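You operate a simulated robot arm through the tools that you are given. There is no shell and no other tool. Be economical: measure what you need, move in short steps, check, and stop when the job is done.

You run a simulated robot arm. Do the job below in one go: nothing can be reset, and whatever is moved stays where it is left.

JOB
Dab glue on the wooden peg, push it into the rail and hang the shoe horn on it.
Fine: the hanging brush goes on the third peg.

It is judged by the outcome, as a careful person would: the job done as asked, and still so three seconds after it is handed in. It fails if anything else is knocked over, pushed out of place, dropped, spilled or broken.

ROBOT AND FRAMES
A 7-joint arm with a two-finger parallel gripper, fixed in place. Base frame: the origin is at the foot of the arm, x ahead of it, y to its left, z up; the work surface is at about z = 0.44. Units: m, rad, N and s.
With the tool pointing down near the work surface it reaches from about 0.1 to 0.4 m from the base axis. Its first joint turns from -2.007 to 2.007 rad. Payload 3.91 kg.
The TCP is the grasp point between the finger pads, 0.03 m short of the fingertips. In the tool frame z runs along the fingers and y along their closing line. The gripper opens to 0.11 m. The fingers are 0.02 m wide and 0.01 m thick; the gripper's body (0.048 by 0.112 m) begins 0.055 m behind the TCP.
Orientation is that of the tool frame in the base frame, as [roll, pitch, yaw] about the fixed x, y, z axes, in that order (R = Rz(yaw) Ry(pitch) Rx(roll)). With the fingers straight down and closing along the base's y, the tool's x points along the base's -x, its y along +y and its z along -z.

CONTROLS
- The arm moves only by the tool send_rows. Its argument "steps" is a list that holds one entry, the list of rows, each a list of 7 numbers: the shift along the base's x, y, z in units of 400 mm (1.0 is 400 mm), then the turn, a rotation vector about the base's x, y, z in units of 90 degrees (1.0 is 90 degrees), then the opening in per cent of the stroke, from 0 (shut) to 100 (fully open). In form: [[[dx, dy, dz, ax, ay, az, claw], ...]]. A call has 1 to 8 rows; each row is the pose to reach, as a shift and turn from the pose commanded when the call began. A call with a number of a shift or a turn outside -1 to 1 is refused whole. Each row takes 0.2 s and may step no farther than 0.05 m and 0.15 rad from the row before; otherwise, or with a gripper value out of range, the whole call is refused. A pose out of reach is approached as far as the arm can. The call stops where the force on the tool passes 40 N (or 10 N more than at its start, if that is more) or the arm is blocked; 0.2 s more then pass. The fingers move at their own pace (about 0.108 m/s each) and stop on an object; they squeeze with about 29 N. The grip force told is the motor's: it shows also when the fingers shut on nothing. Time passes only in rows, and 0.2 s behind the last, so rows that repeat a pose let the fingers close. It gives the time, the measured TCP pose, the force on the tool (base axes), the opening and the grip force at its end, in the units of the frame above (readings bear some noise), with the torque about the TCP (base axes, N m) and any sound that the robot's microphone picked up, and new pictures: "show" is both (left out), scene, wrist or none.
- Cameras (640 x 400 px; columns grow to the right, rows downward): "scene" is fixed at [0.0526, -0.6385, 1.6953]; the picture's right is [0.89, -0.46, 0.00], its down [-0.23, -0.45, -0.86] and it looks along [0.40, 0.77, -0.51] (base axes); focal length 336 px, centre (320, 200). "wrist" rides on the gripper at [0.072, 0.017, -0.103] in the tool frame; the picture's right is [-0.23, 0.97, 0.00], its down [-0.76, -0.18, -0.62] and it looks along [-0.61, -0.14, 0.78] (tool axes); focal length 222 px, centre (320, 200). There is no depth. A picture from a camera that has moved, and an enlarged one, comes with that camera's place and axes in the base frame and with its lens. The place of the scene camera against the robot may be out by one fixed shift of up to 0.018 m in any direction.
- slide_trunk(by): slides the trunk up (or, below 0, down) by that many m; the arm rides with it, the base frame stays. It gives what a move gives, with no picture.
- inspect(camera, box): a new picture of the part [left, top, right, bottom] of that camera's present view, enlarged. The clock stands still meanwhile.
- hand_in(): hands the job in; it is judged then, once.

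Work in short steps. Places have to be worked out from the pictures, the camera data and where the tool is seen: move nearer, look again, correct. Check each grasp and each placing, and mend what went wrong. You have 120 turns and 200 pictures in all, those below and enlarged ones among them. Open the gripper and draw the arm clear of the work before you hand the job in, unless the task says otherwise; then end with one line.

The tools are called after "Call:" by a JSON object that holds its "name" and its "arguments". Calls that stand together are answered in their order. send_rows: Moves the arm, as the interface text tells. Its arguments: {"type":"object","properties":{"steps":{"type":"array","items":{"type":"array","items":{"type":"array","items":{"type":"number"}}}},"show":{"type":"string","enum":["both","scene","wrist","none"]}},"required":["steps"]} The other tools are called the same way: slide_trunk (by) slides the trunk up or down; inspect (camera, box) takes an enlarged picture of a part of a camera's view; hand_in () hands the job in.

At the start:

```text
t: 0.0
eef_pos: [0.2766, 0.3957, 1.3555]
tcp_rot: [-3.141, 0.001, -3.14]
wrist_force: [-0.1, 0.3, -0.1]
moment: [-0.02, 0.0, 0.02]
finger_gap: 0.1099
finger_force: 0.0
trunk travel left (down, up): [-0.9, 0.09]
```

scene: 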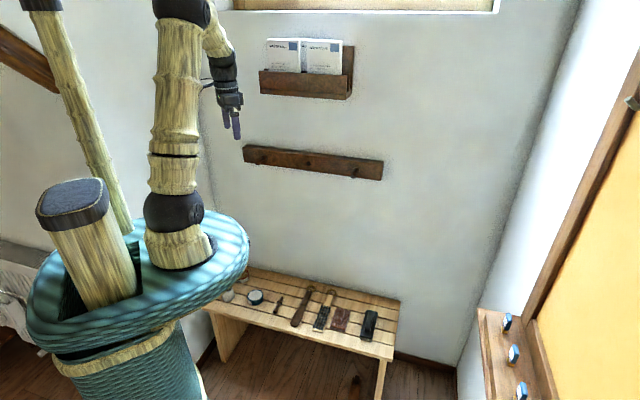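
wrist: 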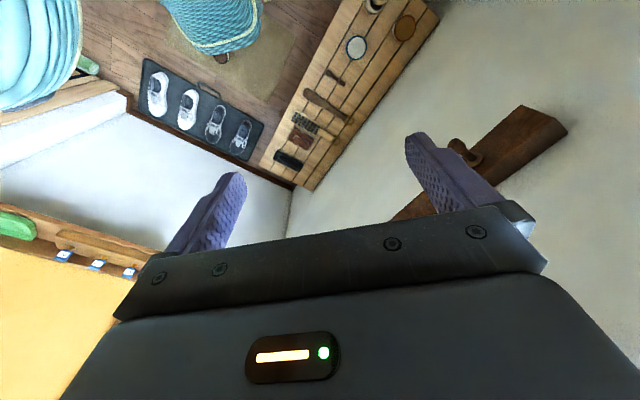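

I'll first look closely at the bench and the rail, to identify the objects.

Call:
{"name": "inspect", "arguments": {"camera": "scene", "box": [200, 260, 400, 385]}}

Call:
{"name": "inspect", "arguments": {"camera": "scene", "box": [230, 120, 400, 226]}}

Call:
{"name": "inspect", "arguments": {"camera": "wrist", "box": [240, 0, 440, 190]}}

```text
3.20 times, centred on (300, 322) of scene
camera zoom: at [0.0526, -0.6385, 1.6953], right [0.89, -0.46, 0.0], down [-0.23, -0.45, -0.86], along [0.4, 0.77, -0.51], focal length 1074 px, centre (384, -192)
```

zoom: 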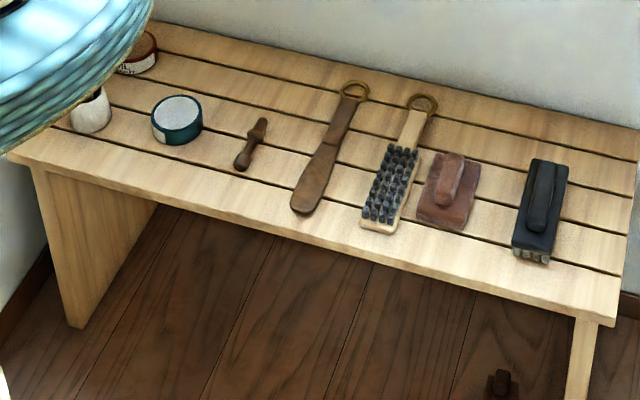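

```text
3.76 times, centred on (315, 173) of scene
camera zoom: at [0.0526, -0.6385, 1.6953], right [0.89, -0.46, 0.0], down [-0.23, -0.45, -0.86], along [0.4, 0.77, -0.51], focal length 1264 px, centre (339, 302)
```

zoom: 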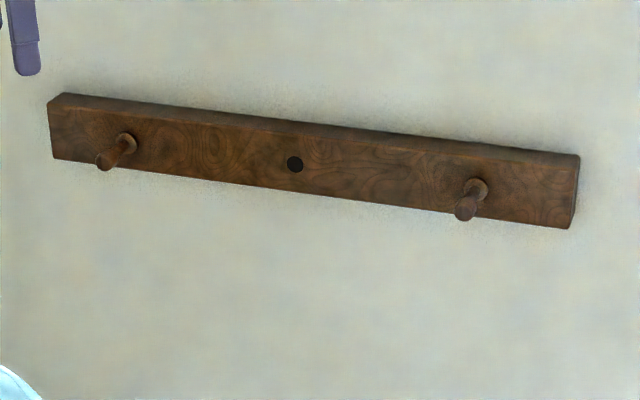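

```text
2.11 times, centred on (340, 95) of wrist
camera zoom: at [0.2031, 0.411, 1.4575], right [0.23, 0.97, 0.0], down [0.76, -0.18, 0.62], along [0.61, -0.14, -0.78], focal length 468 px, centre (278, 421)
```

zoom: 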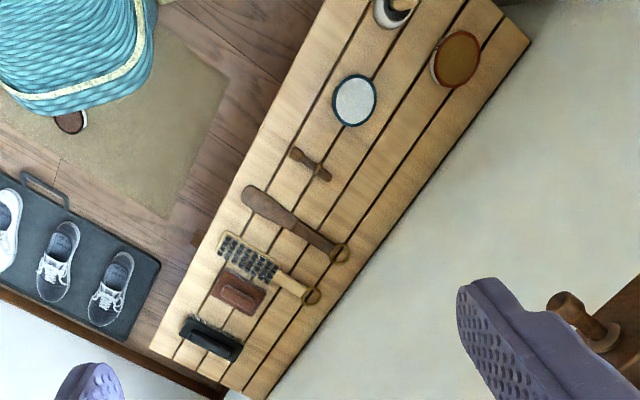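

The rail lies on a wall at about 45° (normal ≈ [0.7, 0.7]), the hole is in the middle, and the bench is below it. I lower the trunk part way to look at the bench objects from nearer.

Call:
{"name": "slide_trunk", "arguments": {"by": -0.5}}

Call:
{"name": "inspect", "arguments": {"camera": "wrist", "box": [0, 0, 640, 400]}}

Call:
{"name": "inspect", "arguments": {"camera": "scene", "box": [0, 0, 640, 400]}}

```text
refused: -0.5 is not a number from -0.4 to 0.4
```

```text
1.00 times, centred on (320, 200) of wrist (not enlarged: the box is as wide or as high as the picture)
camera zoom: at [0.2031, 0.411, 1.4575], right [0.23, 0.97, 0.0], down [0.76, -0.18, 0.62], along [0.61, -0.14, -0.78], focal length 222 px, centre (320, 200)
```

zoom: 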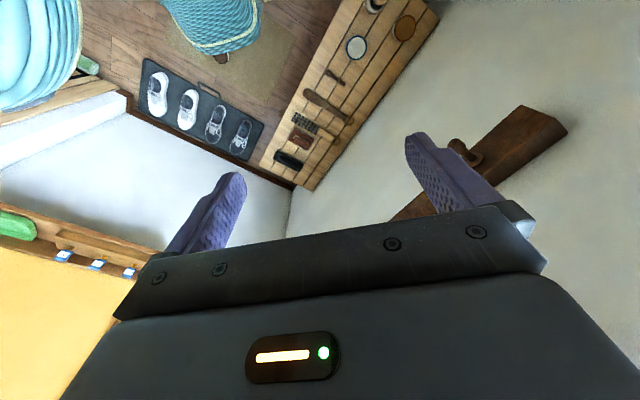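

```text
1.00 times, centred on (320, 200) of scene (not enlarged: the box is as wide or as high as the picture)
camera zoom: at [0.0526, -0.6385, 1.6953], right [0.89, -0.46, 0.0], down [-0.23, -0.45, -0.86], along [0.4, 0.77, -0.51], focal length 336 px, centre (320, 200)
```

zoom: 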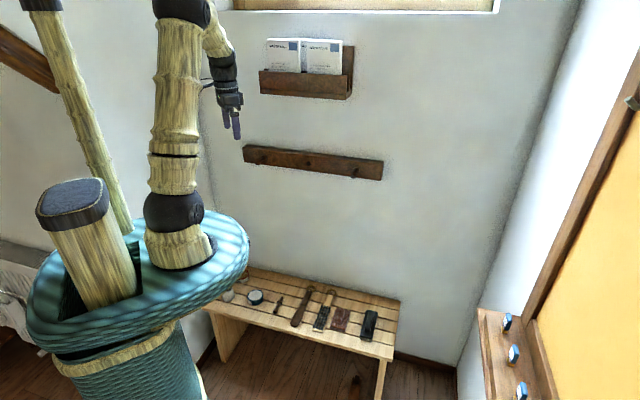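

The slide limit is 0.4 m per call, so I slide down 0.4 m.

Call:
{"name": "slide_trunk", "arguments": {"by": -0.4}}

Call:
{"name": "inspect", "arguments": {"camera": "wrist", "box": [160, 0, 560, 250]}}

Call:
{"name": "inspect", "arguments": {"camera": "scene", "box": [0, 0, 640, 400]}}

```text
t: 3.8
eef_pos: [0.2819, 0.386, 0.9568]
tcp_rot: [3.137, -0.002, -3.141]
wrist_force: [0.1, 0.2, 0.3]
moment: [0.01, 0.02, -0.04]
finger_gap: 0.1098
finger_force: 0.0
trunk travel left (down, up): [-0.5, 0.49]
```

```text
1.60 times, centred on (360, 125) of wrist
camera zoom: at [0.2086, 0.4013, 1.0592], right [0.23, 0.97, 0.01], down [0.76, -0.18, 0.62], along [0.61, -0.14, -0.78], focal length 355 px, centre (256, 320)
```

zoom: 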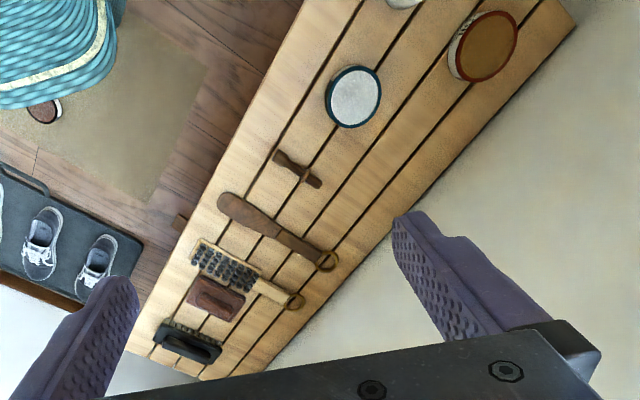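

```text
1.00 times, centred on (320, 200) of scene (not enlarged: the box is as wide or as high as the picture)
camera zoom: at [0.0526, -0.6385, 1.6953], right [0.89, -0.46, 0.0], down [-0.23, -0.45, -0.86], along [0.4, 0.77, -0.51], focal length 336 px, centre (320, 200)
```

zoom: 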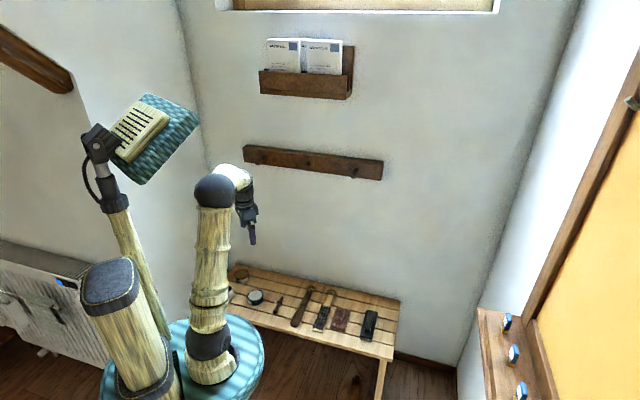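

Bench objects: tins at left, peg, shoe horn, brushes. I turn the tool +45° so its fingers close along the wall, and lower to look closer.

Call:
{"name": "send_rows", "arguments": {"steps": [[[0, 0, -0.065, 0, 0, 0.0833, 100], [0, 0, -0.13, 0, 0, 0.1667, 100], [0, 0, -0.195, 0, 0, 0.25, 100], [0, 0, -0.26, 0, 0, 0.3333, 100], [0, 0, -0.325, 0, 0, 0.4167, 100], [0, 0, -0.39, 0, 0, 0.5, 100], [0, 0, -0.39, 0, 0, 0.5, 100]]], "show": "both"}}

```text
t: 5.4
eef_pos: [0.2832, 0.3863, 0.7987]
tcp_rot: [3.135, -0.002, -2.356]
wrist_force: [-0.2, -0.9, -0.8]
moment: [0.0, 0.02, 0.01]
finger_gap: 0.1099
finger_force: 0.0
trunk travel left (down, up): [-0.5, 0.49]
camera wrist: at [0.2197, 0.3463, 0.9012], right [-0.53, 0.85, 0.01], down [0.67, 0.41, 0.62], along [0.52, 0.33, -0.78], focal length 222 px, centre (320, 200)
```

scene: 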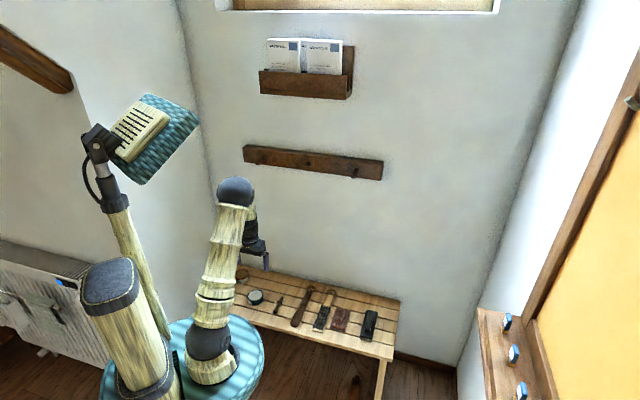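
wrist: 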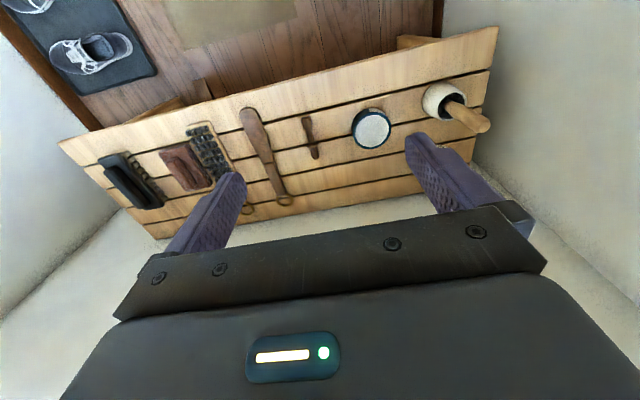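

I see a white pot with a wooden handle sticking out: likely glue with a brush. Enlarging.

Call:
{"name": "inspect", "arguments": {"camera": "wrist", "box": [340, 60, 500, 160]}}

Call:
{"name": "inspect", "arguments": {"camera": "wrist", "box": [180, 80, 370, 220]}}

Call:
{"name": "inspect", "arguments": {"camera": "scene", "box": [215, 255, 315, 330]}}

```text
4.00 times, centred on (420, 110) of wrist
camera zoom: at [0.2197, 0.3463, 0.9012], right [-0.53, 0.85, 0.01], down [0.67, 0.41, 0.62], along [0.52, 0.33, -0.78], focal length 888 px, centre (-80, 560)
```

zoom: 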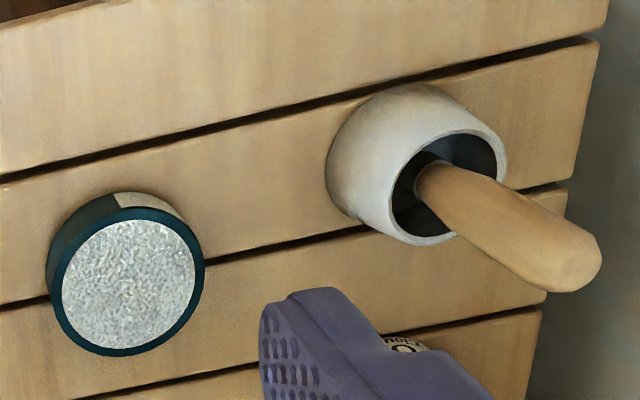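

```text
2.86 times, centred on (275, 150) of wrist
camera zoom: at [0.2197, 0.3463, 0.9012], right [-0.53, 0.85, 0.01], down [0.67, 0.41, 0.62], along [0.52, 0.33, -0.78], focal length 635 px, centre (449, 343)
```

zoom: 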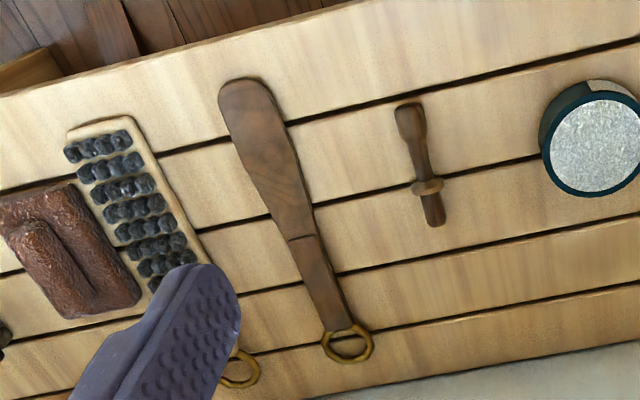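

```text
5.33 times, centred on (265, 292) of scene
camera zoom: at [0.0526, -0.6385, 1.6953], right [0.89, -0.46, 0.0], down [-0.23, -0.45, -0.86], along [0.4, 0.77, -0.51], focal length 1791 px, centre (613, -293)
```

zoom: 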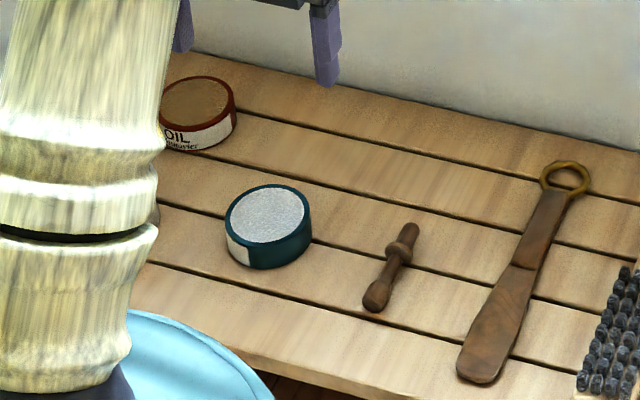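

Peg: spigot with a collar toward the wall, knob toward the robot. I move nearer to the tins and pot to read labels.

Call:
{"name": "send_rows", "arguments": {"steps": [[[-0.07, 0.03, -0.08, 0, 0, 0, 100], [-0.14, 0.06, -0.16, 0, 0, 0, 100], [-0.21, 0.1, -0.24, 0, 0, 0, 100], [-0.26, 0.12, -0.28, 0, 0, 0, 100], [-0.26, 0.12, -0.28, 0, 0, 0, 100]]], "show": "wrist"}}

Call:
{"name": "inspect", "arguments": {"camera": "wrist", "box": [160, 0, 560, 250]}}

```text
t: 6.6
eef_pos: [0.1773, 0.436, 0.6895]
tcp_rot: [3.137, -0.002, -2.357]
wrist_force: [-0.1, -0.6, 0.6]
moment: [0.0, 0.0, 0.03]
finger_gap: 0.11
finger_force: 0.1
trunk travel left (down, up): [-0.5, 0.49]
camera wrist: at [0.1137, 0.3957, 0.7921], right [-0.53, 0.85, 0.0], down [0.67, 0.41, 0.62], along [0.53, 0.33, -0.78], focal length 222 px, centre (320, 200)
```

wrist: 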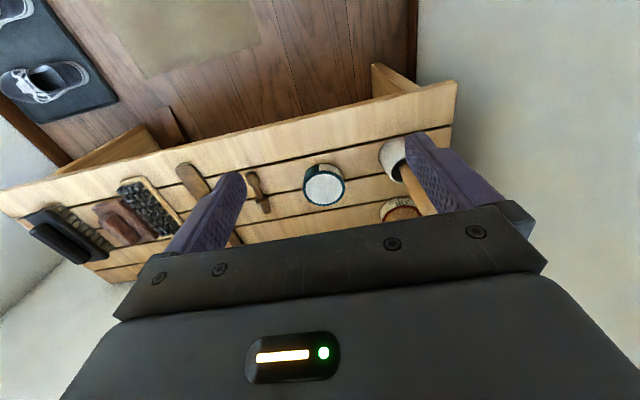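

```text
1.60 times, centred on (360, 125) of wrist
camera zoom: at [0.1137, 0.3957, 0.7921], right [-0.53, 0.85, 0.0], down [0.67, 0.41, 0.62], along [0.53, 0.33, -0.78], focal length 355 px, centre (256, 320)
```

zoom: 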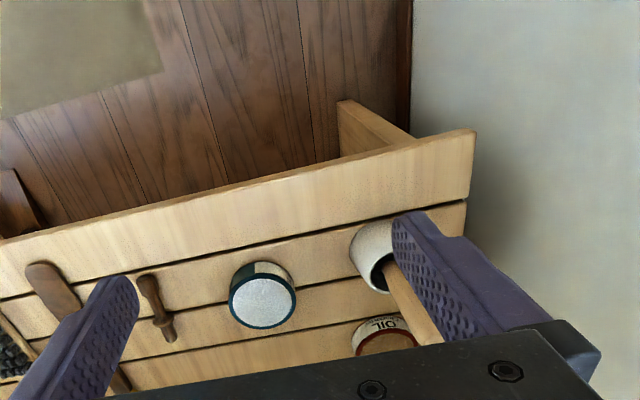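

I shift left along the bench so the pot sits between the fingers in view.

Call:
{"name": "send_rows", "arguments": {"steps": [[[-0.08, 0.08, 0.03, 0, 0, 0, 100], [-0.16, 0.16, 0.06, 0, 0, 0, 100], [-0.16, 0.16, 0.06, 0, 0, 0, 100]]], "show": "none"}}

Call:
{"name": "inspect", "arguments": {"camera": "wrist", "box": [220, 70, 460, 220]}}

Call:
{"name": "inspect", "arguments": {"camera": "scene", "box": [215, 255, 315, 330]}}

```text
t: 7.4
eef_pos: [0.1115, 0.4991, 0.714]
tcp_rot: [3.136, -0.003, -2.357]
wrist_force: [0.2, -0.6, 0.9]
moment: [0.04, 0.01, -0.01]
finger_gap: 0.1099
finger_force: 0.0
trunk travel left (down, up): [-0.5, 0.49]
```

```text
2.67 times, centred on (340, 145) of wrist
camera zoom: at [0.0476, 0.4583, 0.8169], right [-0.53, 0.85, 0.0], down [0.67, 0.41, 0.62], along [0.52, 0.33, -0.78], focal length 592 px, centre (267, 347)
```

zoom: 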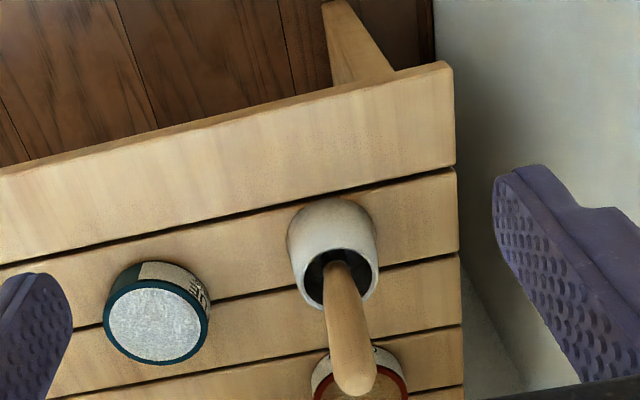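

```text
5.33 times, centred on (265, 292) of scene
camera zoom: at [0.0526, -0.6385, 1.6953], right [0.89, -0.46, 0.0], down [-0.23, -0.45, -0.86], along [0.4, 0.77, -0.51], focal length 1791 px, centre (613, -293)
```

zoom: 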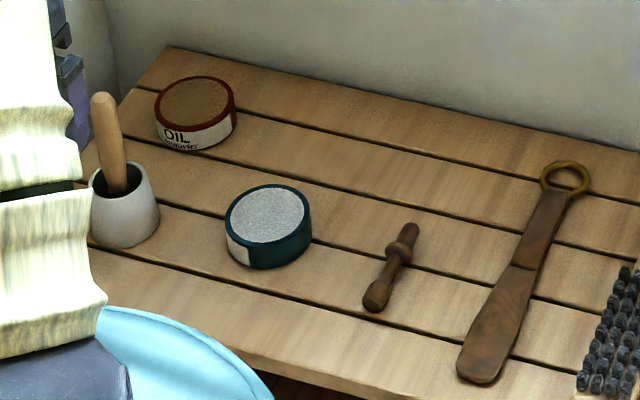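

I enlarge the teal tin's label and the pot mouth further.

Call:
{"name": "inspect", "arguments": {"camera": "wrist", "box": [255, 160, 305, 210]}}

Call:
{"name": "inspect", "arguments": {"camera": "wrist", "box": [320, 135, 376, 223]}}

```text
8.00 times, centred on (280, 185) of wrist
camera zoom: at [0.0476, 0.4583, 0.8169], right [-0.53, 0.85, 0.0], down [0.67, 0.41, 0.62], along [0.52, 0.33, -0.78], focal length 1777 px, centre (640, 320)
```

zoom: 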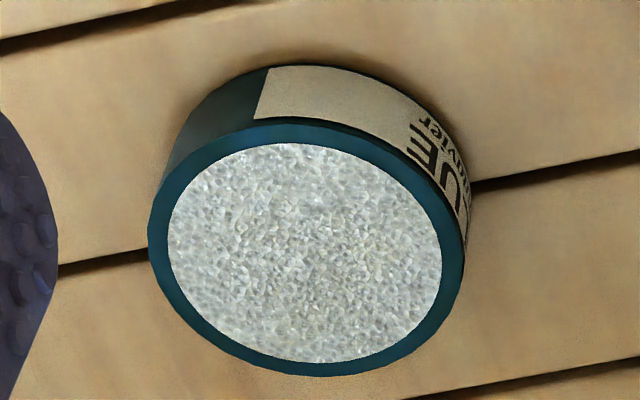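

```text
4.55 times, centred on (348, 179) of wrist
camera zoom: at [0.0476, 0.4583, 0.8169], right [-0.53, 0.85, 0.0], down [0.67, 0.41, 0.62], along [0.52, 0.33, -0.78], focal length 1010 px, centre (193, 296)
```

zoom: 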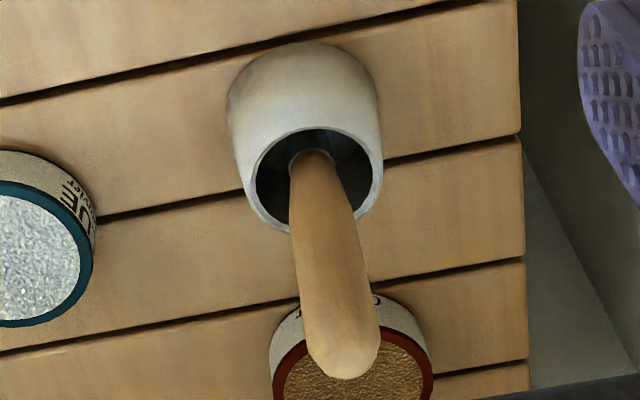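

The teal tin reads "…UE" (glue), the brown one is oil; the white pot holds a dauber/brush, handle top near (0.19, 0.60, 0.60). I go above the handle with a half-open gripper.

Call:
{"name": "send_rows", "arguments": {"steps": [[[0.065, 0.084, 0, 0, 0, 0, 70], [0.13, 0.168, 0, 0, 0, 0, 70], [0.193, 0.252, 0, 0, 0, 0, 70], [0.193, 0.252, -0.035, 0, 0, 0, 70], [0.193, 0.252, -0.035, 0, 0, 0, 70]]], "show": "both"}}

```text
t: 8.6
eef_pos: [0.1909, 0.6019, 0.6974]
tcp_rot: [3.137, -0.005, -2.356]
wrist_force: [-0.5, 0.4, -0.1]
moment: [0.03, 0.02, 0.0]
finger_gap: 0.0769
finger_force: 0.1
trunk travel left (down, up): [-0.5, 0.49]
camera wrist: at [0.1266, 0.5615, 0.8004], right [-0.53, 0.85, 0.0], down [0.67, 0.41, 0.62], along [0.52, 0.33, -0.78], focal length 222 px, centre (320, 200)
```

scene: 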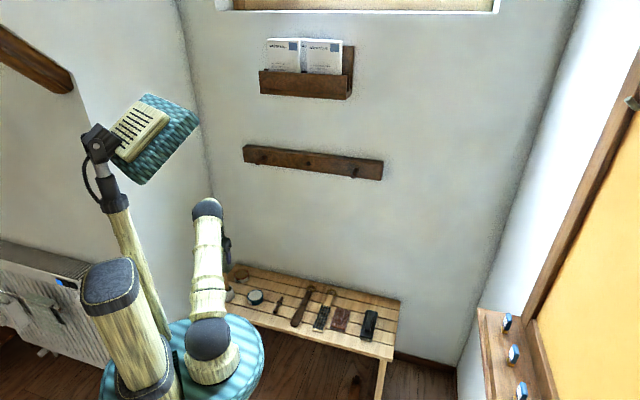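
wrist: 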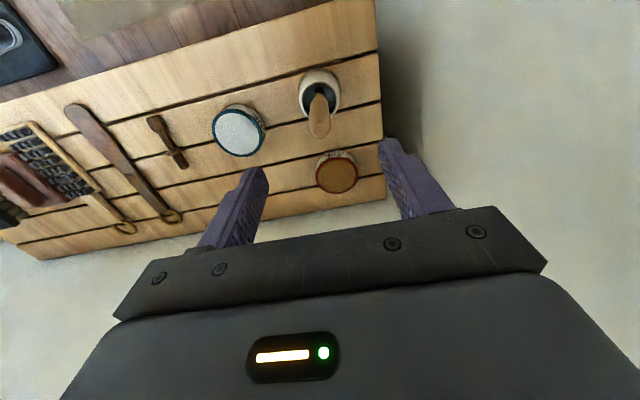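

Over the handle (top triangulates to ≈(0.188, 0.602, 0.60)). I descend to z≈0.575 and close.

Call:
{"name": "send_rows", "arguments": {"steps": [[[-0.005, 0, -0.1, 0, 0, 0, 70], [-0.005, 0, -0.2, 0, 0, 0, 70], [-0.005, 0, -0.3, 0, 0, 0, 70], [-0.005, 0, -0.3, 0, 0, 0, 70]]], "show": "wrist"}}

Call:
{"name": "inspect", "arguments": {"camera": "scene", "box": [195, 235, 295, 310]}}

```text
t: 9.6
eef_pos: [0.1909, 0.601, 0.5764]
tcp_rot: [3.136, -0.002, -2.356]
wrist_force: [0.1, -0.2, -0.9]
moment: [0.01, -0.02, 0.03]
finger_gap: 0.0772
finger_force: 0.0
trunk travel left (down, up): [-0.5, 0.49]
camera wrist: at [0.127, 0.5604, 0.6788], right [-0.53, 0.85, 0.01], down [0.67, 0.41, 0.62], along [0.52, 0.33, -0.78], focal length 222 px, centre (320, 200)
```

wrist: 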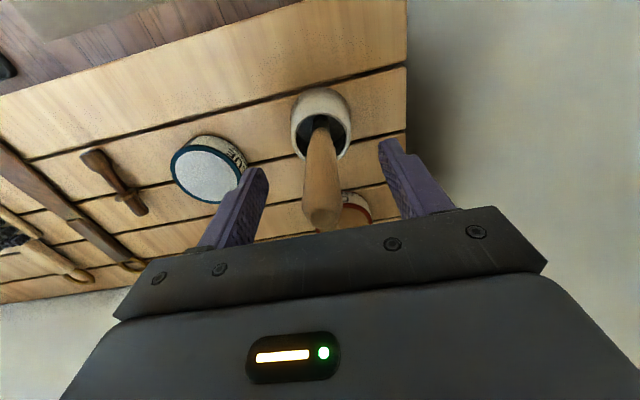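

```text
5.33 times, centred on (245, 272) of scene
camera zoom: at [0.0526, -0.6385, 1.6953], right [0.89, -0.46, 0.0], down [-0.23, -0.45, -0.86], along [0.4, 0.77, -0.51], focal length 1791 px, centre (720, -187)
```

zoom: 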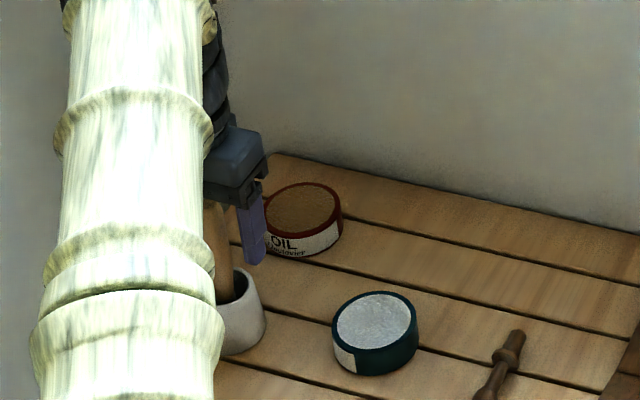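

Handle is centred between the fingers; I close on it.

Call:
{"name": "send_rows", "arguments": {"steps": [[[0, 0, 0, 0, 0, 0, 10], [0, 0, 0, 0, 0, 0, 10], [0, 0, 0, 0, 0, 0, 10]]], "show": "wrist"}}

```text
t: 10.4
eef_pos: [0.1907, 0.6022, 0.5766]
tcp_rot: [3.137, -0.003, -2.356]
wrist_force: [-0.5, 0.3, 1.7]
moment: [0.1, 0.06, 0.0]
finger_gap: 0.0214
finger_force: 29.3
trunk travel left (down, up): [-0.5, 0.49]
camera wrist: at [0.127, 0.5603, 0.6795], right [-0.53, 0.85, 0.01], down [0.67, 0.41, 0.62], along [0.52, 0.33, -0.78], focal length 222 px, centre (320, 200)
```

wrist: 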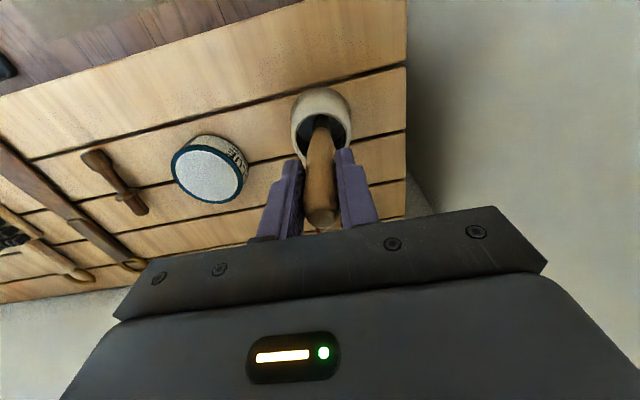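

Gripped (21 mm). I lift straight up 0.12 m.

Call:
{"name": "send_rows", "arguments": {"steps": [[[0, 0, 0.05, 0, 0, 0, 10], [0, 0, 0.1, 0, 0, 0, 10], [0, 0, 0.17, 0, 0, 0, 10], [0, 0, 0.25, 0, 0, 0, 10], [0, 0, 0.32, 0, 0, 0, 10], [0, 0, 0.32, 0, 0, 0, 10]]], "show": "wrist"}}

Call:
{"name": "inspect", "arguments": {"camera": "scene", "box": [195, 235, 295, 310]}}

Call:
{"name": "inspect", "arguments": {"camera": "wrist", "box": [240, 50, 400, 250]}}

```text
t: 11.8
eef_pos: [0.1886, 0.5965, 0.7071]
tcp_rot: [3.136, -0.003, -2.356]
wrist_force: [1.0, -0.9, 0.6]
moment: [0.02, 0.02, -0.03]
finger_gap: 0.0213
finger_force: 28.8
trunk travel left (down, up): [-0.5, 0.49]
camera wrist: at [0.1248, 0.5565, 0.8101], right [-0.53, 0.85, 0.0], down [0.67, 0.41, 0.62], along [0.52, 0.33, -0.78], focal length 222 px, centre (320, 200)
```

wrist: 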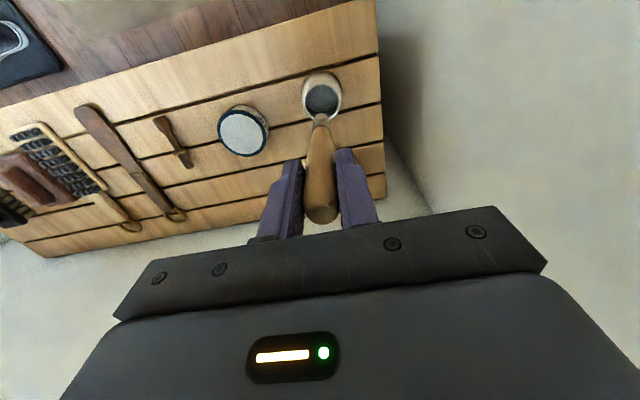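

```text
5.33 times, centred on (245, 272) of scene
camera zoom: at [0.0526, -0.6385, 1.6953], right [0.89, -0.46, 0.0], down [-0.23, -0.45, -0.86], along [0.4, 0.77, -0.51], focal length 1791 px, centre (720, -187)
```

zoom: 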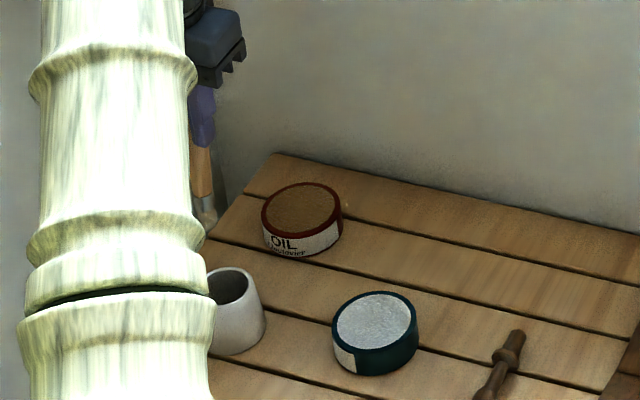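

```text
2.00 times, centred on (320, 150) of wrist
camera zoom: at [0.1248, 0.5565, 0.8101], right [-0.53, 0.85, 0.0], down [0.67, 0.41, 0.62], along [0.52, 0.33, -0.78], focal length 444 px, centre (320, 300)
```

zoom: 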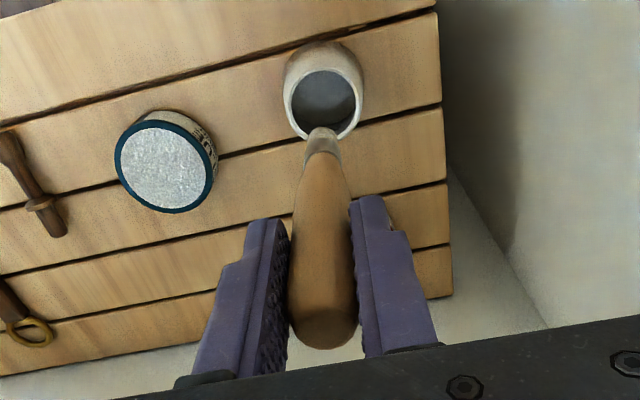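

The brush is out and the pot stayed. I carry it over the glue tin (≈(0.307, 0.524)) and look.

Call:
{"name": "send_rows", "arguments": {"steps": [[[0.1, -0.06, 0, 0, 0, 0, 10], [0.2, -0.12, 0, 0, 0, 0, 10], [0.295, -0.18, 0, 0, 0, 0, 10], [0.295, -0.18, 0, 0, 0, 0, 10]]], "show": "wrist"}}

Call:
{"name": "inspect", "arguments": {"camera": "scene", "box": [215, 235, 315, 310]}}

Call:
{"name": "inspect", "arguments": {"camera": "wrist", "box": [240, 50, 400, 250]}}

```text
t: 12.8
eef_pos: [0.3061, 0.524, 0.7099]
tcp_rot: [3.136, -0.003, -2.357]
wrist_force: [0.3, -0.3, -0.8]
moment: [-0.01, 0.01, 0.02]
finger_gap: 0.0213
finger_force: 29.0
trunk travel left (down, up): [-0.5, 0.49]
camera wrist: at [0.2431, 0.4829, 0.8137], right [-0.53, 0.85, 0.01], down [0.67, 0.41, 0.62], along [0.52, 0.33, -0.78], focal length 222 px, centre (320, 200)
```

wrist: 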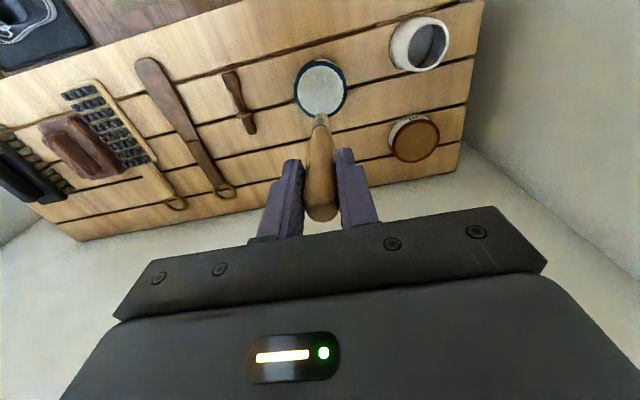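

```text
5.33 times, centred on (265, 272) of scene
camera zoom: at [0.0526, -0.6385, 1.6953], right [0.89, -0.46, 0.0], down [-0.23, -0.45, -0.86], along [0.4, 0.77, -0.51], focal length 1791 px, centre (613, -187)
```

zoom: 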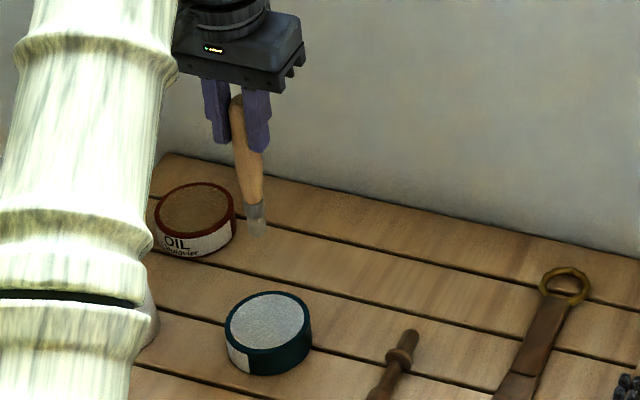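

```text
2.00 times, centred on (320, 150) of wrist
camera zoom: at [0.2431, 0.4829, 0.8137], right [-0.53, 0.85, 0.01], down [0.67, 0.41, 0.62], along [0.52, 0.33, -0.78], focal length 444 px, centre (320, 300)
```

zoom: 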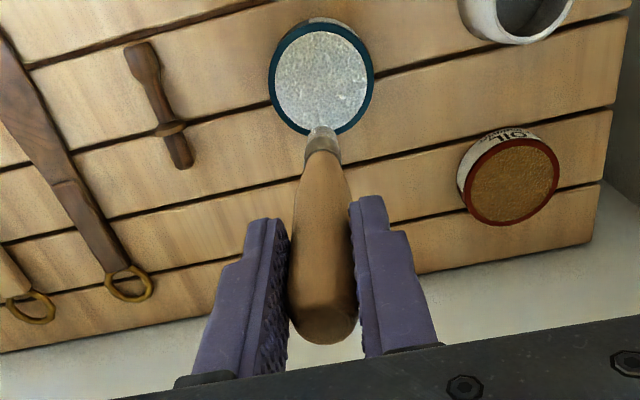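

Brush tip is ≈0.135 m below the TCP. I descend over the tin centre toward the glue, watching.

Call:
{"name": "send_rows", "arguments": {"steps": [[[-0.008, 0, -0.08, 0, 0, 0, 10], [-0.008, 0, -0.16, 0, 0, 0, 10], [-0.008, 0, -0.22, 0, 0, 0, 10], [-0.008, 0, -0.22, 0, 0, 0, 10]]], "show": "none"}}

Call:
{"name": "inspect", "arguments": {"camera": "scene", "box": [215, 255, 295, 315]}}

Call:
{"name": "inspect", "arguments": {"camera": "wrist", "box": [240, 50, 400, 250]}}

```text
t: 13.8
eef_pos: [0.3025, 0.5238, 0.618]
tcp_rot: [3.136, -0.003, -2.355]
wrist_force: [-0.1, 0.1, 0.0]
moment: [-0.01, 0.02, 0.02]
finger_gap: 0.0216
finger_force: 29.1
trunk travel left (down, up): [-0.5, 0.49]
```

```text
6.67 times, centred on (255, 285) of scene
camera zoom: at [0.0526, -0.6385, 1.6953], right [0.89, -0.46, 0.0], down [-0.23, -0.45, -0.86], along [0.4, 0.77, -0.51], focal length 2238 px, centre (753, -367)
```

zoom: 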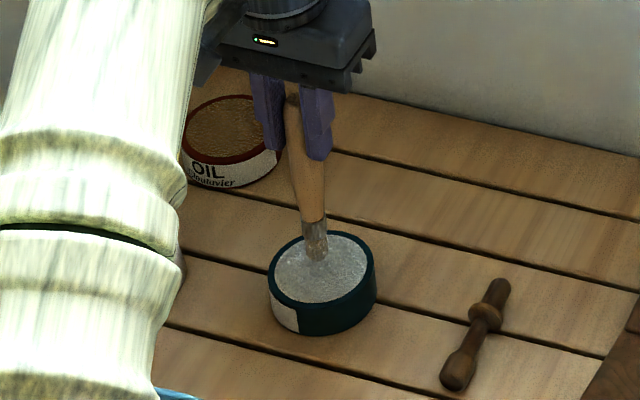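

```text
2.00 times, centred on (320, 150) of wrist
camera zoom: at [0.2401, 0.483, 0.7218], right [-0.53, 0.85, 0.0], down [0.67, 0.41, 0.62], along [0.52, 0.33, -0.78], focal length 444 px, centre (320, 300)
```

zoom: 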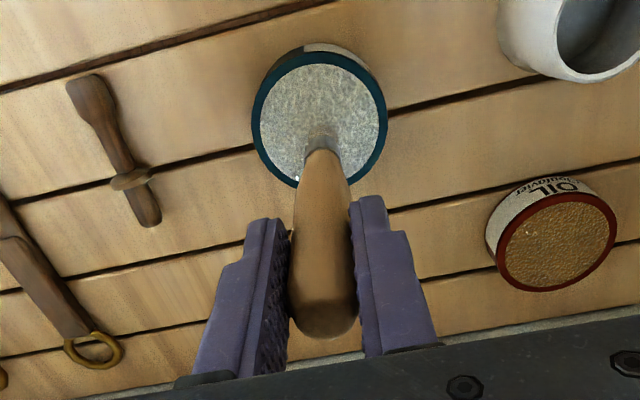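

Tip is just over the glue. I lower in small steps of ~5 mm to make contact.

Call:
{"name": "send_rows", "arguments": {"steps": [[[0, 0, -0.012, 0, 0, 0, 10], [0, 0, -0.024, 0, 0, 0, 10], [0, 0, -0.036, 0, 0, 0, 10], [0, 0, -0.036, 0, 0, 0, 10]]], "show": "none"}}

Call:
{"name": "inspect", "arguments": {"camera": "scene", "box": [225, 270, 285, 315]}}

```text
t: 14.8
eef_pos: [0.3059, 0.5255, 0.6066]
tcp_rot: [3.133, 0.001, -2.356]
wrist_force: [1.0, -2.9, 22.0]
moment: [-0.41, -0.3, -0.06]
finger_gap: 0.0217
finger_force: 29.0
trunk travel left (down, up): [-0.5, 0.49]
```

```text
8.89 times, centred on (255, 292) of scene
camera zoom: at [0.0526, -0.6385, 1.6953], right [0.89, -0.46, 0.0], down [-0.23, -0.45, -0.86], along [0.4, 0.77, -0.51], focal length 2984 px, centre (898, -622)
```

zoom: 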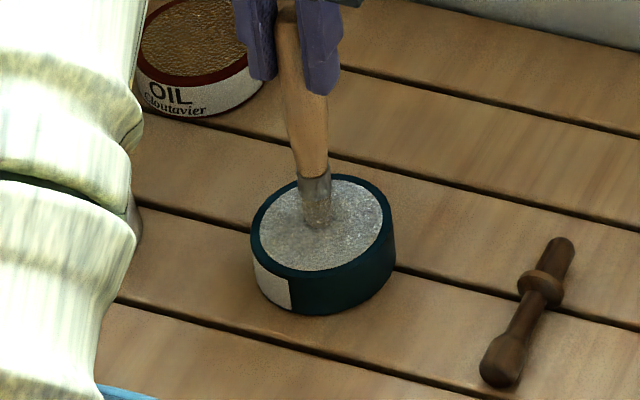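

Firm contact with the glue (22 N). I lift off and check the tip.

Call:
{"name": "send_rows", "arguments": {"steps": [[[0, 0, 0.03, 0, 0, 0, 10], [0, 0, 0.08, 0, 0, 0, 10], [0, 0, 0.14, 0, 0, 0, 10], [0, 0, 0.14, 0, 0, 0, 10]]], "show": "none"}}

Call:
{"name": "inspect", "arguments": {"camera": "scene", "box": [225, 255, 305, 315]}}

Call:
{"name": "inspect", "arguments": {"camera": "wrist", "box": [240, 50, 400, 250]}}

```text
t: 15.8
eef_pos: [0.3046, 0.5243, 0.6594]
tcp_rot: [3.137, -0.004, -2.355]
wrist_force: [0.1, -0.4, -0.3]
moment: [-0.02, 0.0, -0.01]
finger_gap: 0.0216
finger_force: 29.0
trunk travel left (down, up): [-0.5, 0.49]
```

```text
6.67 times, centred on (265, 285) of scene
camera zoom: at [0.0526, -0.6385, 1.6953], right [0.89, -0.46, 0.0], down [-0.23, -0.45, -0.86], along [0.4, 0.77, -0.51], focal length 2238 px, centre (687, -367)
```

zoom: 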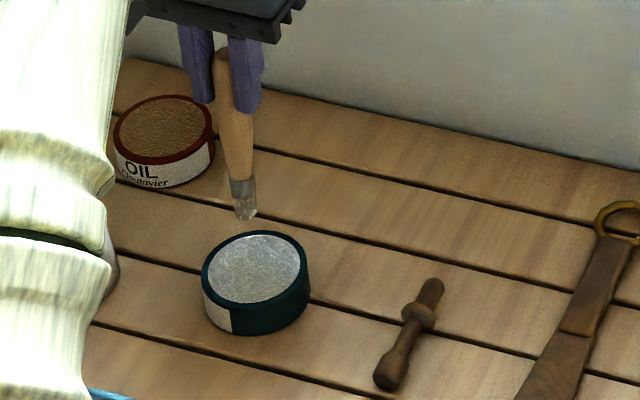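

```text
2.00 times, centred on (320, 150) of wrist
camera zoom: at [0.2417, 0.4844, 0.7627], right [-0.53, 0.85, 0.0], down [0.67, 0.41, 0.62], along [0.52, 0.33, -0.78], focal length 444 px, centre (320, 300)
```

zoom: 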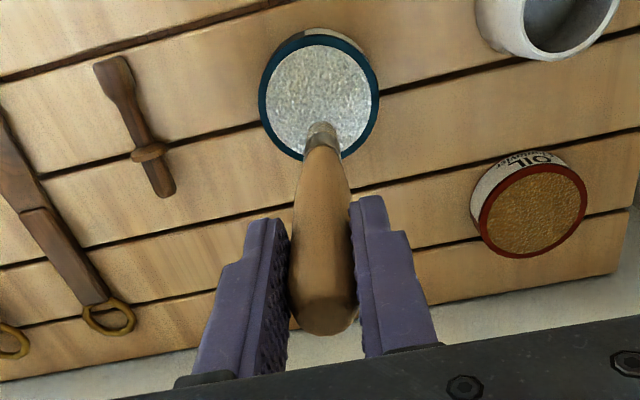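

Glue is visible on the brush tip. I move above the peg's spigot (mid ≈ (0.4165, 0.453)) and lower partially.

Call:
{"name": "send_rows", "arguments": {"steps": [[[0.1, -0.064, 0, 0, 0, 0, 10], [0.2, -0.128, 0, 0, 0, 0, 10], [0.28, -0.178, 0, 0, 0, 0, 10], [0.28, -0.178, -0.06, 0, 0, 0, 10], [0.28, -0.178, -0.12, 0, 0, 0, 10], [0.28, -0.178, -0.12, 0, 0, 0, 10]]], "show": "none"}}

Call:
{"name": "inspect", "arguments": {"camera": "scene", "box": [245, 270, 305, 315]}}

Call:
{"name": "inspect", "arguments": {"camera": "wrist", "box": [260, 70, 380, 220]}}

```text
t: 17.2
eef_pos: [0.4148, 0.4538, 0.6115]
tcp_rot: [3.138, -0.003, -2.356]
wrist_force: [0.4, -0.2, -1.1]
moment: [-0.01, -0.03, -0.01]
finger_gap: 0.0215
finger_force: 29.8
trunk travel left (down, up): [-0.5, 0.49]
```

```text
8.89 times, centred on (275, 292) of scene
camera zoom: at [0.0526, -0.6385, 1.6953], right [0.89, -0.46, 0.0], down [-0.23, -0.45, -0.86], along [0.4, 0.77, -0.51], focal length 2984 px, centre (720, -622)
```

zoom: 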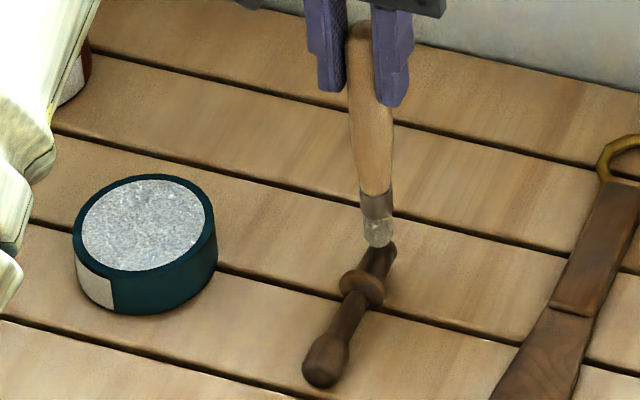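

```text
2.67 times, centred on (320, 145) of wrist
camera zoom: at [0.3509, 0.4133, 0.7144], right [-0.53, 0.85, 0.0], down [0.67, 0.41, 0.62], along [0.52, 0.33, -0.78], focal length 592 px, centre (320, 347)
```

zoom: 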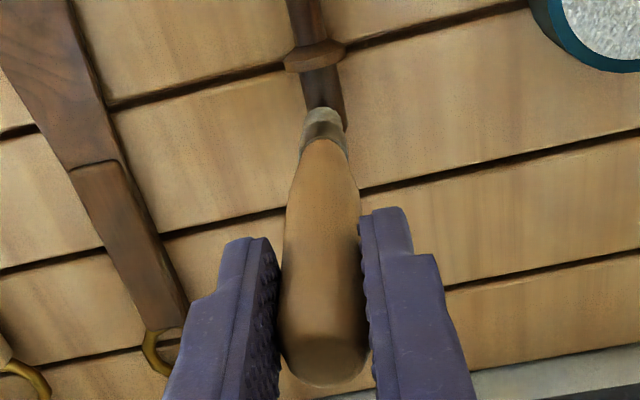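

Aligned within a few mm; I correct by (-5, -1) mm and lower in small steps until light contact.

Call:
{"name": "send_rows", "arguments": {"steps": [[[-0.0125, -0.0025, 0, 0, 0, 0, 10], [-0.0125, -0.0025, -0.012, 0, 0, 0, 10], [-0.0125, -0.0025, -0.024, 0, 0, 0, 10], [-0.0125, -0.0025, -0.034, 0, 0, 0, 10]]], "show": "none"}}

Call:
{"name": "inspect", "arguments": {"camera": "scene", "box": [255, 275, 303, 311]}}

Call:
{"name": "inspect", "arguments": {"camera": "wrist", "box": [280, 50, 370, 150]}}

```text
t: 18.2
eef_pos: [0.4115, 0.4527, 0.6002]
tcp_rot: [3.136, 0.001, -2.357]
wrist_force: [2.0, 2.0, 6.8]
moment: [0.18, -0.33, -0.02]
finger_gap: 0.0212
finger_force: 28.8
trunk travel left (down, up): [-0.5, 0.49]
```

```text
11.11 times, centred on (279, 293) of scene
camera zoom: at [0.0526, -0.6385, 1.6953], right [0.89, -0.46, 0.0], down [-0.23, -0.45, -0.86], along [0.4, 0.77, -0.51], focal length 3730 px, centre (776, -833)
```

zoom: 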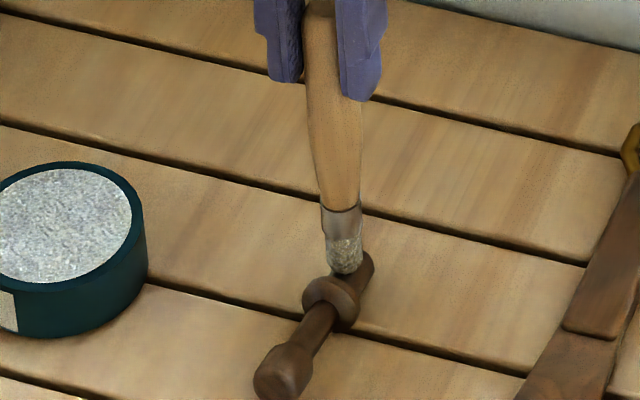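

```text
4.00 times, centred on (325, 100) of wrist
camera zoom: at [0.3477, 0.4131, 0.7025], right [-0.53, 0.85, 0.01], down [0.67, 0.41, 0.62], along [0.53, 0.33, -0.78], focal length 888 px, centre (300, 600)
```

zoom: 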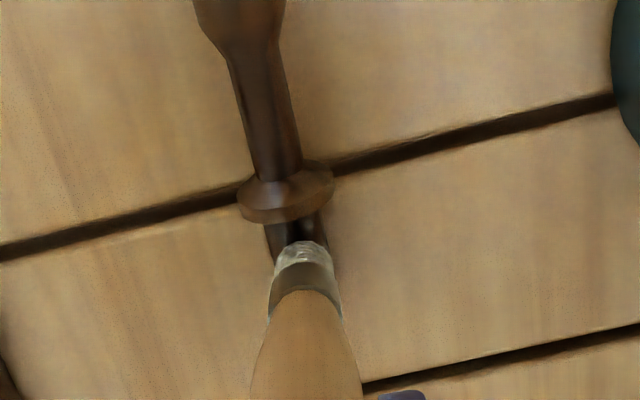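

Contact 6.8 N on the spigot. I lift off and look for the glue on it.

Call:
{"name": "send_rows", "arguments": {"steps": [[[0, 0, 0.03, 0, 0, 0, 10], [0, 0, 0.1, 0, 0, 0, 10], [-0.1, 0.06, 0.16, 0, 0, 0, 10], [-0.1, 0.06, 0.16, 0, 0, 0, 10]]], "show": "none"}}

Call:
{"name": "inspect", "arguments": {"camera": "scene", "box": [255, 275, 303, 311]}}

Call:
{"name": "inspect", "arguments": {"camera": "wrist", "box": [220, 40, 380, 150]}}

```text
refused: row 3 steps farther than a row can; nothing moved
```

```text
11.11 times, centred on (279, 293) of scene
camera zoom: at [0.0526, -0.6385, 1.6953], right [0.89, -0.46, 0.0], down [-0.23, -0.45, -0.86], along [0.4, 0.77, -0.51], focal length 3730 px, centre (776, -833)
```

zoom: 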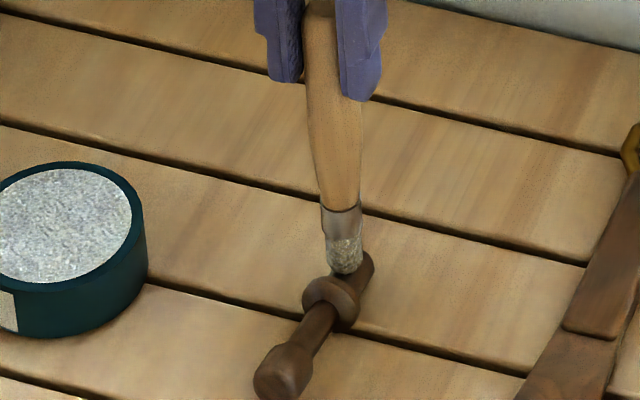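

```text
3.64 times, centred on (300, 95) of wrist
camera zoom: at [0.3477, 0.4131, 0.7025], right [-0.53, 0.85, 0.01], down [0.67, 0.41, 0.62], along [0.53, 0.33, -0.78], focal length 808 px, centre (393, 582)
```

zoom: 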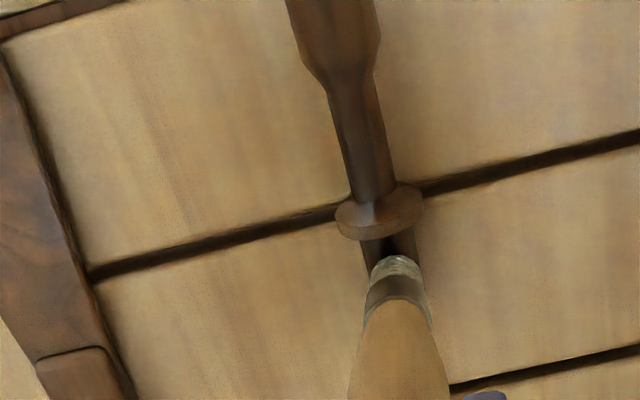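

A step was too long; I lift with shorter steps.

Call:
{"name": "send_rows", "arguments": {"steps": [[[0, 0, 0.03, 0, 0, 0, 10], [0, 0, 0.1, 0, 0, 0, 10], [-0.05, 0.03, 0.15, 0, 0, 0, 10], [-0.1, 0.06, 0.16, 0, 0, 0, 10], [-0.1, 0.06, 0.16, 0, 0, 0, 10]]], "show": "none"}}

Call:
{"name": "inspect", "arguments": {"camera": "scene", "box": [255, 275, 303, 311]}}

Call:
{"name": "inspect", "arguments": {"camera": "wrist", "box": [220, 40, 380, 150]}}

```text
t: 19.4
eef_pos: [0.3704, 0.4778, 0.6627]
tcp_rot: [3.136, -0.003, -2.356]
wrist_force: [-0.5, -0.2, -0.4]
moment: [0.0, 0.0, 0.02]
finger_gap: 0.022
finger_force: 29.0
trunk travel left (down, up): [-0.5, 0.49]
```

```text
11.11 times, centred on (279, 293) of scene
camera zoom: at [0.0526, -0.6385, 1.6953], right [0.89, -0.46, 0.0], down [-0.23, -0.45, -0.86], along [0.4, 0.77, -0.51], focal length 3730 px, centre (776, -833)
```

zoom: 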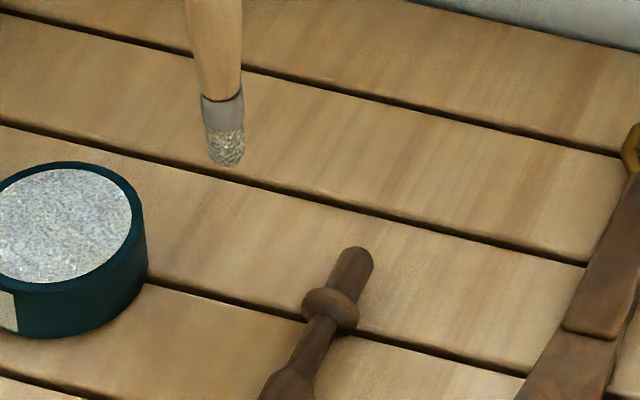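

```text
3.64 times, centred on (300, 95) of wrist
camera zoom: at [0.3079, 0.438, 0.7651], right [-0.53, 0.85, 0.0], down [0.67, 0.41, 0.62], along [0.52, 0.33, -0.78], focal length 808 px, centre (393, 582)
```

zoom: 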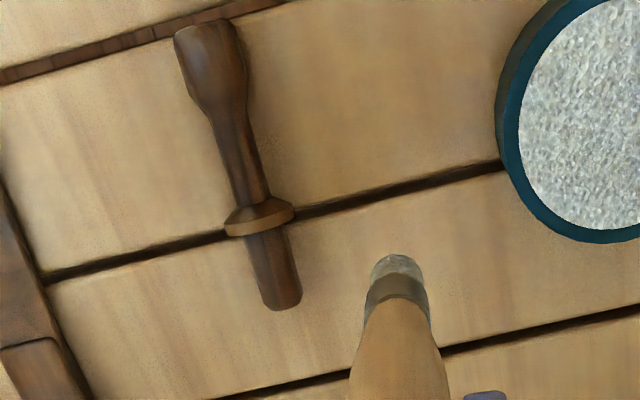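

No glue is clearly visible; I probably touched by the collar. I dab again a few mm further out, at (0.418, 0.4555).

Call:
{"name": "send_rows", "arguments": {"steps": [[[0.06, -0.028, 0, 0, 0, 0, 10], [0.119, -0.056, -0.05, 0, 0, 0, 10], [0.119, -0.056, -0.119, 0, 0, 0, 10], [0.119, -0.056, -0.14, 0, 0, 0, 10], [0.119, -0.056, -0.155, 0, 0, 0, 10], [0.119, -0.056, -0.17, 0, 0, 0, 10], [0.119, -0.056, -0.18, 0, 0, 0, 10]]], "show": "none"}}

Call:
{"name": "inspect", "arguments": {"camera": "scene", "box": [255, 275, 303, 311]}}

Call:
{"name": "inspect", "arguments": {"camera": "wrist", "box": [280, 50, 370, 150]}}

```text
t: 21.0
eef_pos: [0.4206, 0.4552, 0.5959]
tcp_rot: [3.136, 0.003, -2.355]
wrist_force: [3.7, 0.0, 21.7]
moment: [0.0, -0.45, -0.06]
finger_gap: 0.0218
finger_force: 28.7
trunk travel left (down, up): [-0.5, 0.49]
```

```text
11.11 times, centred on (279, 293) of scene
camera zoom: at [0.0526, -0.6385, 1.6953], right [0.89, -0.46, 0.0], down [-0.23, -0.45, -0.86], along [0.4, 0.77, -0.51], focal length 3730 px, centre (776, -833)
```

zoom: 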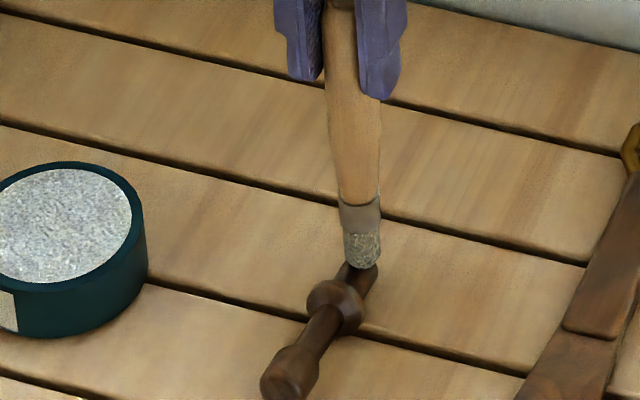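

```text
4.00 times, centred on (325, 100) of wrist
camera zoom: at [0.3564, 0.4145, 0.6978], right [-0.53, 0.85, 0.01], down [0.67, 0.41, 0.63], along [0.53, 0.33, -0.78], focal length 888 px, centre (300, 600)
```

zoom: 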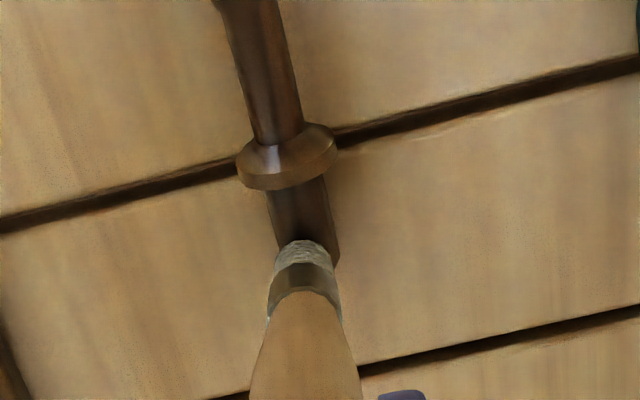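

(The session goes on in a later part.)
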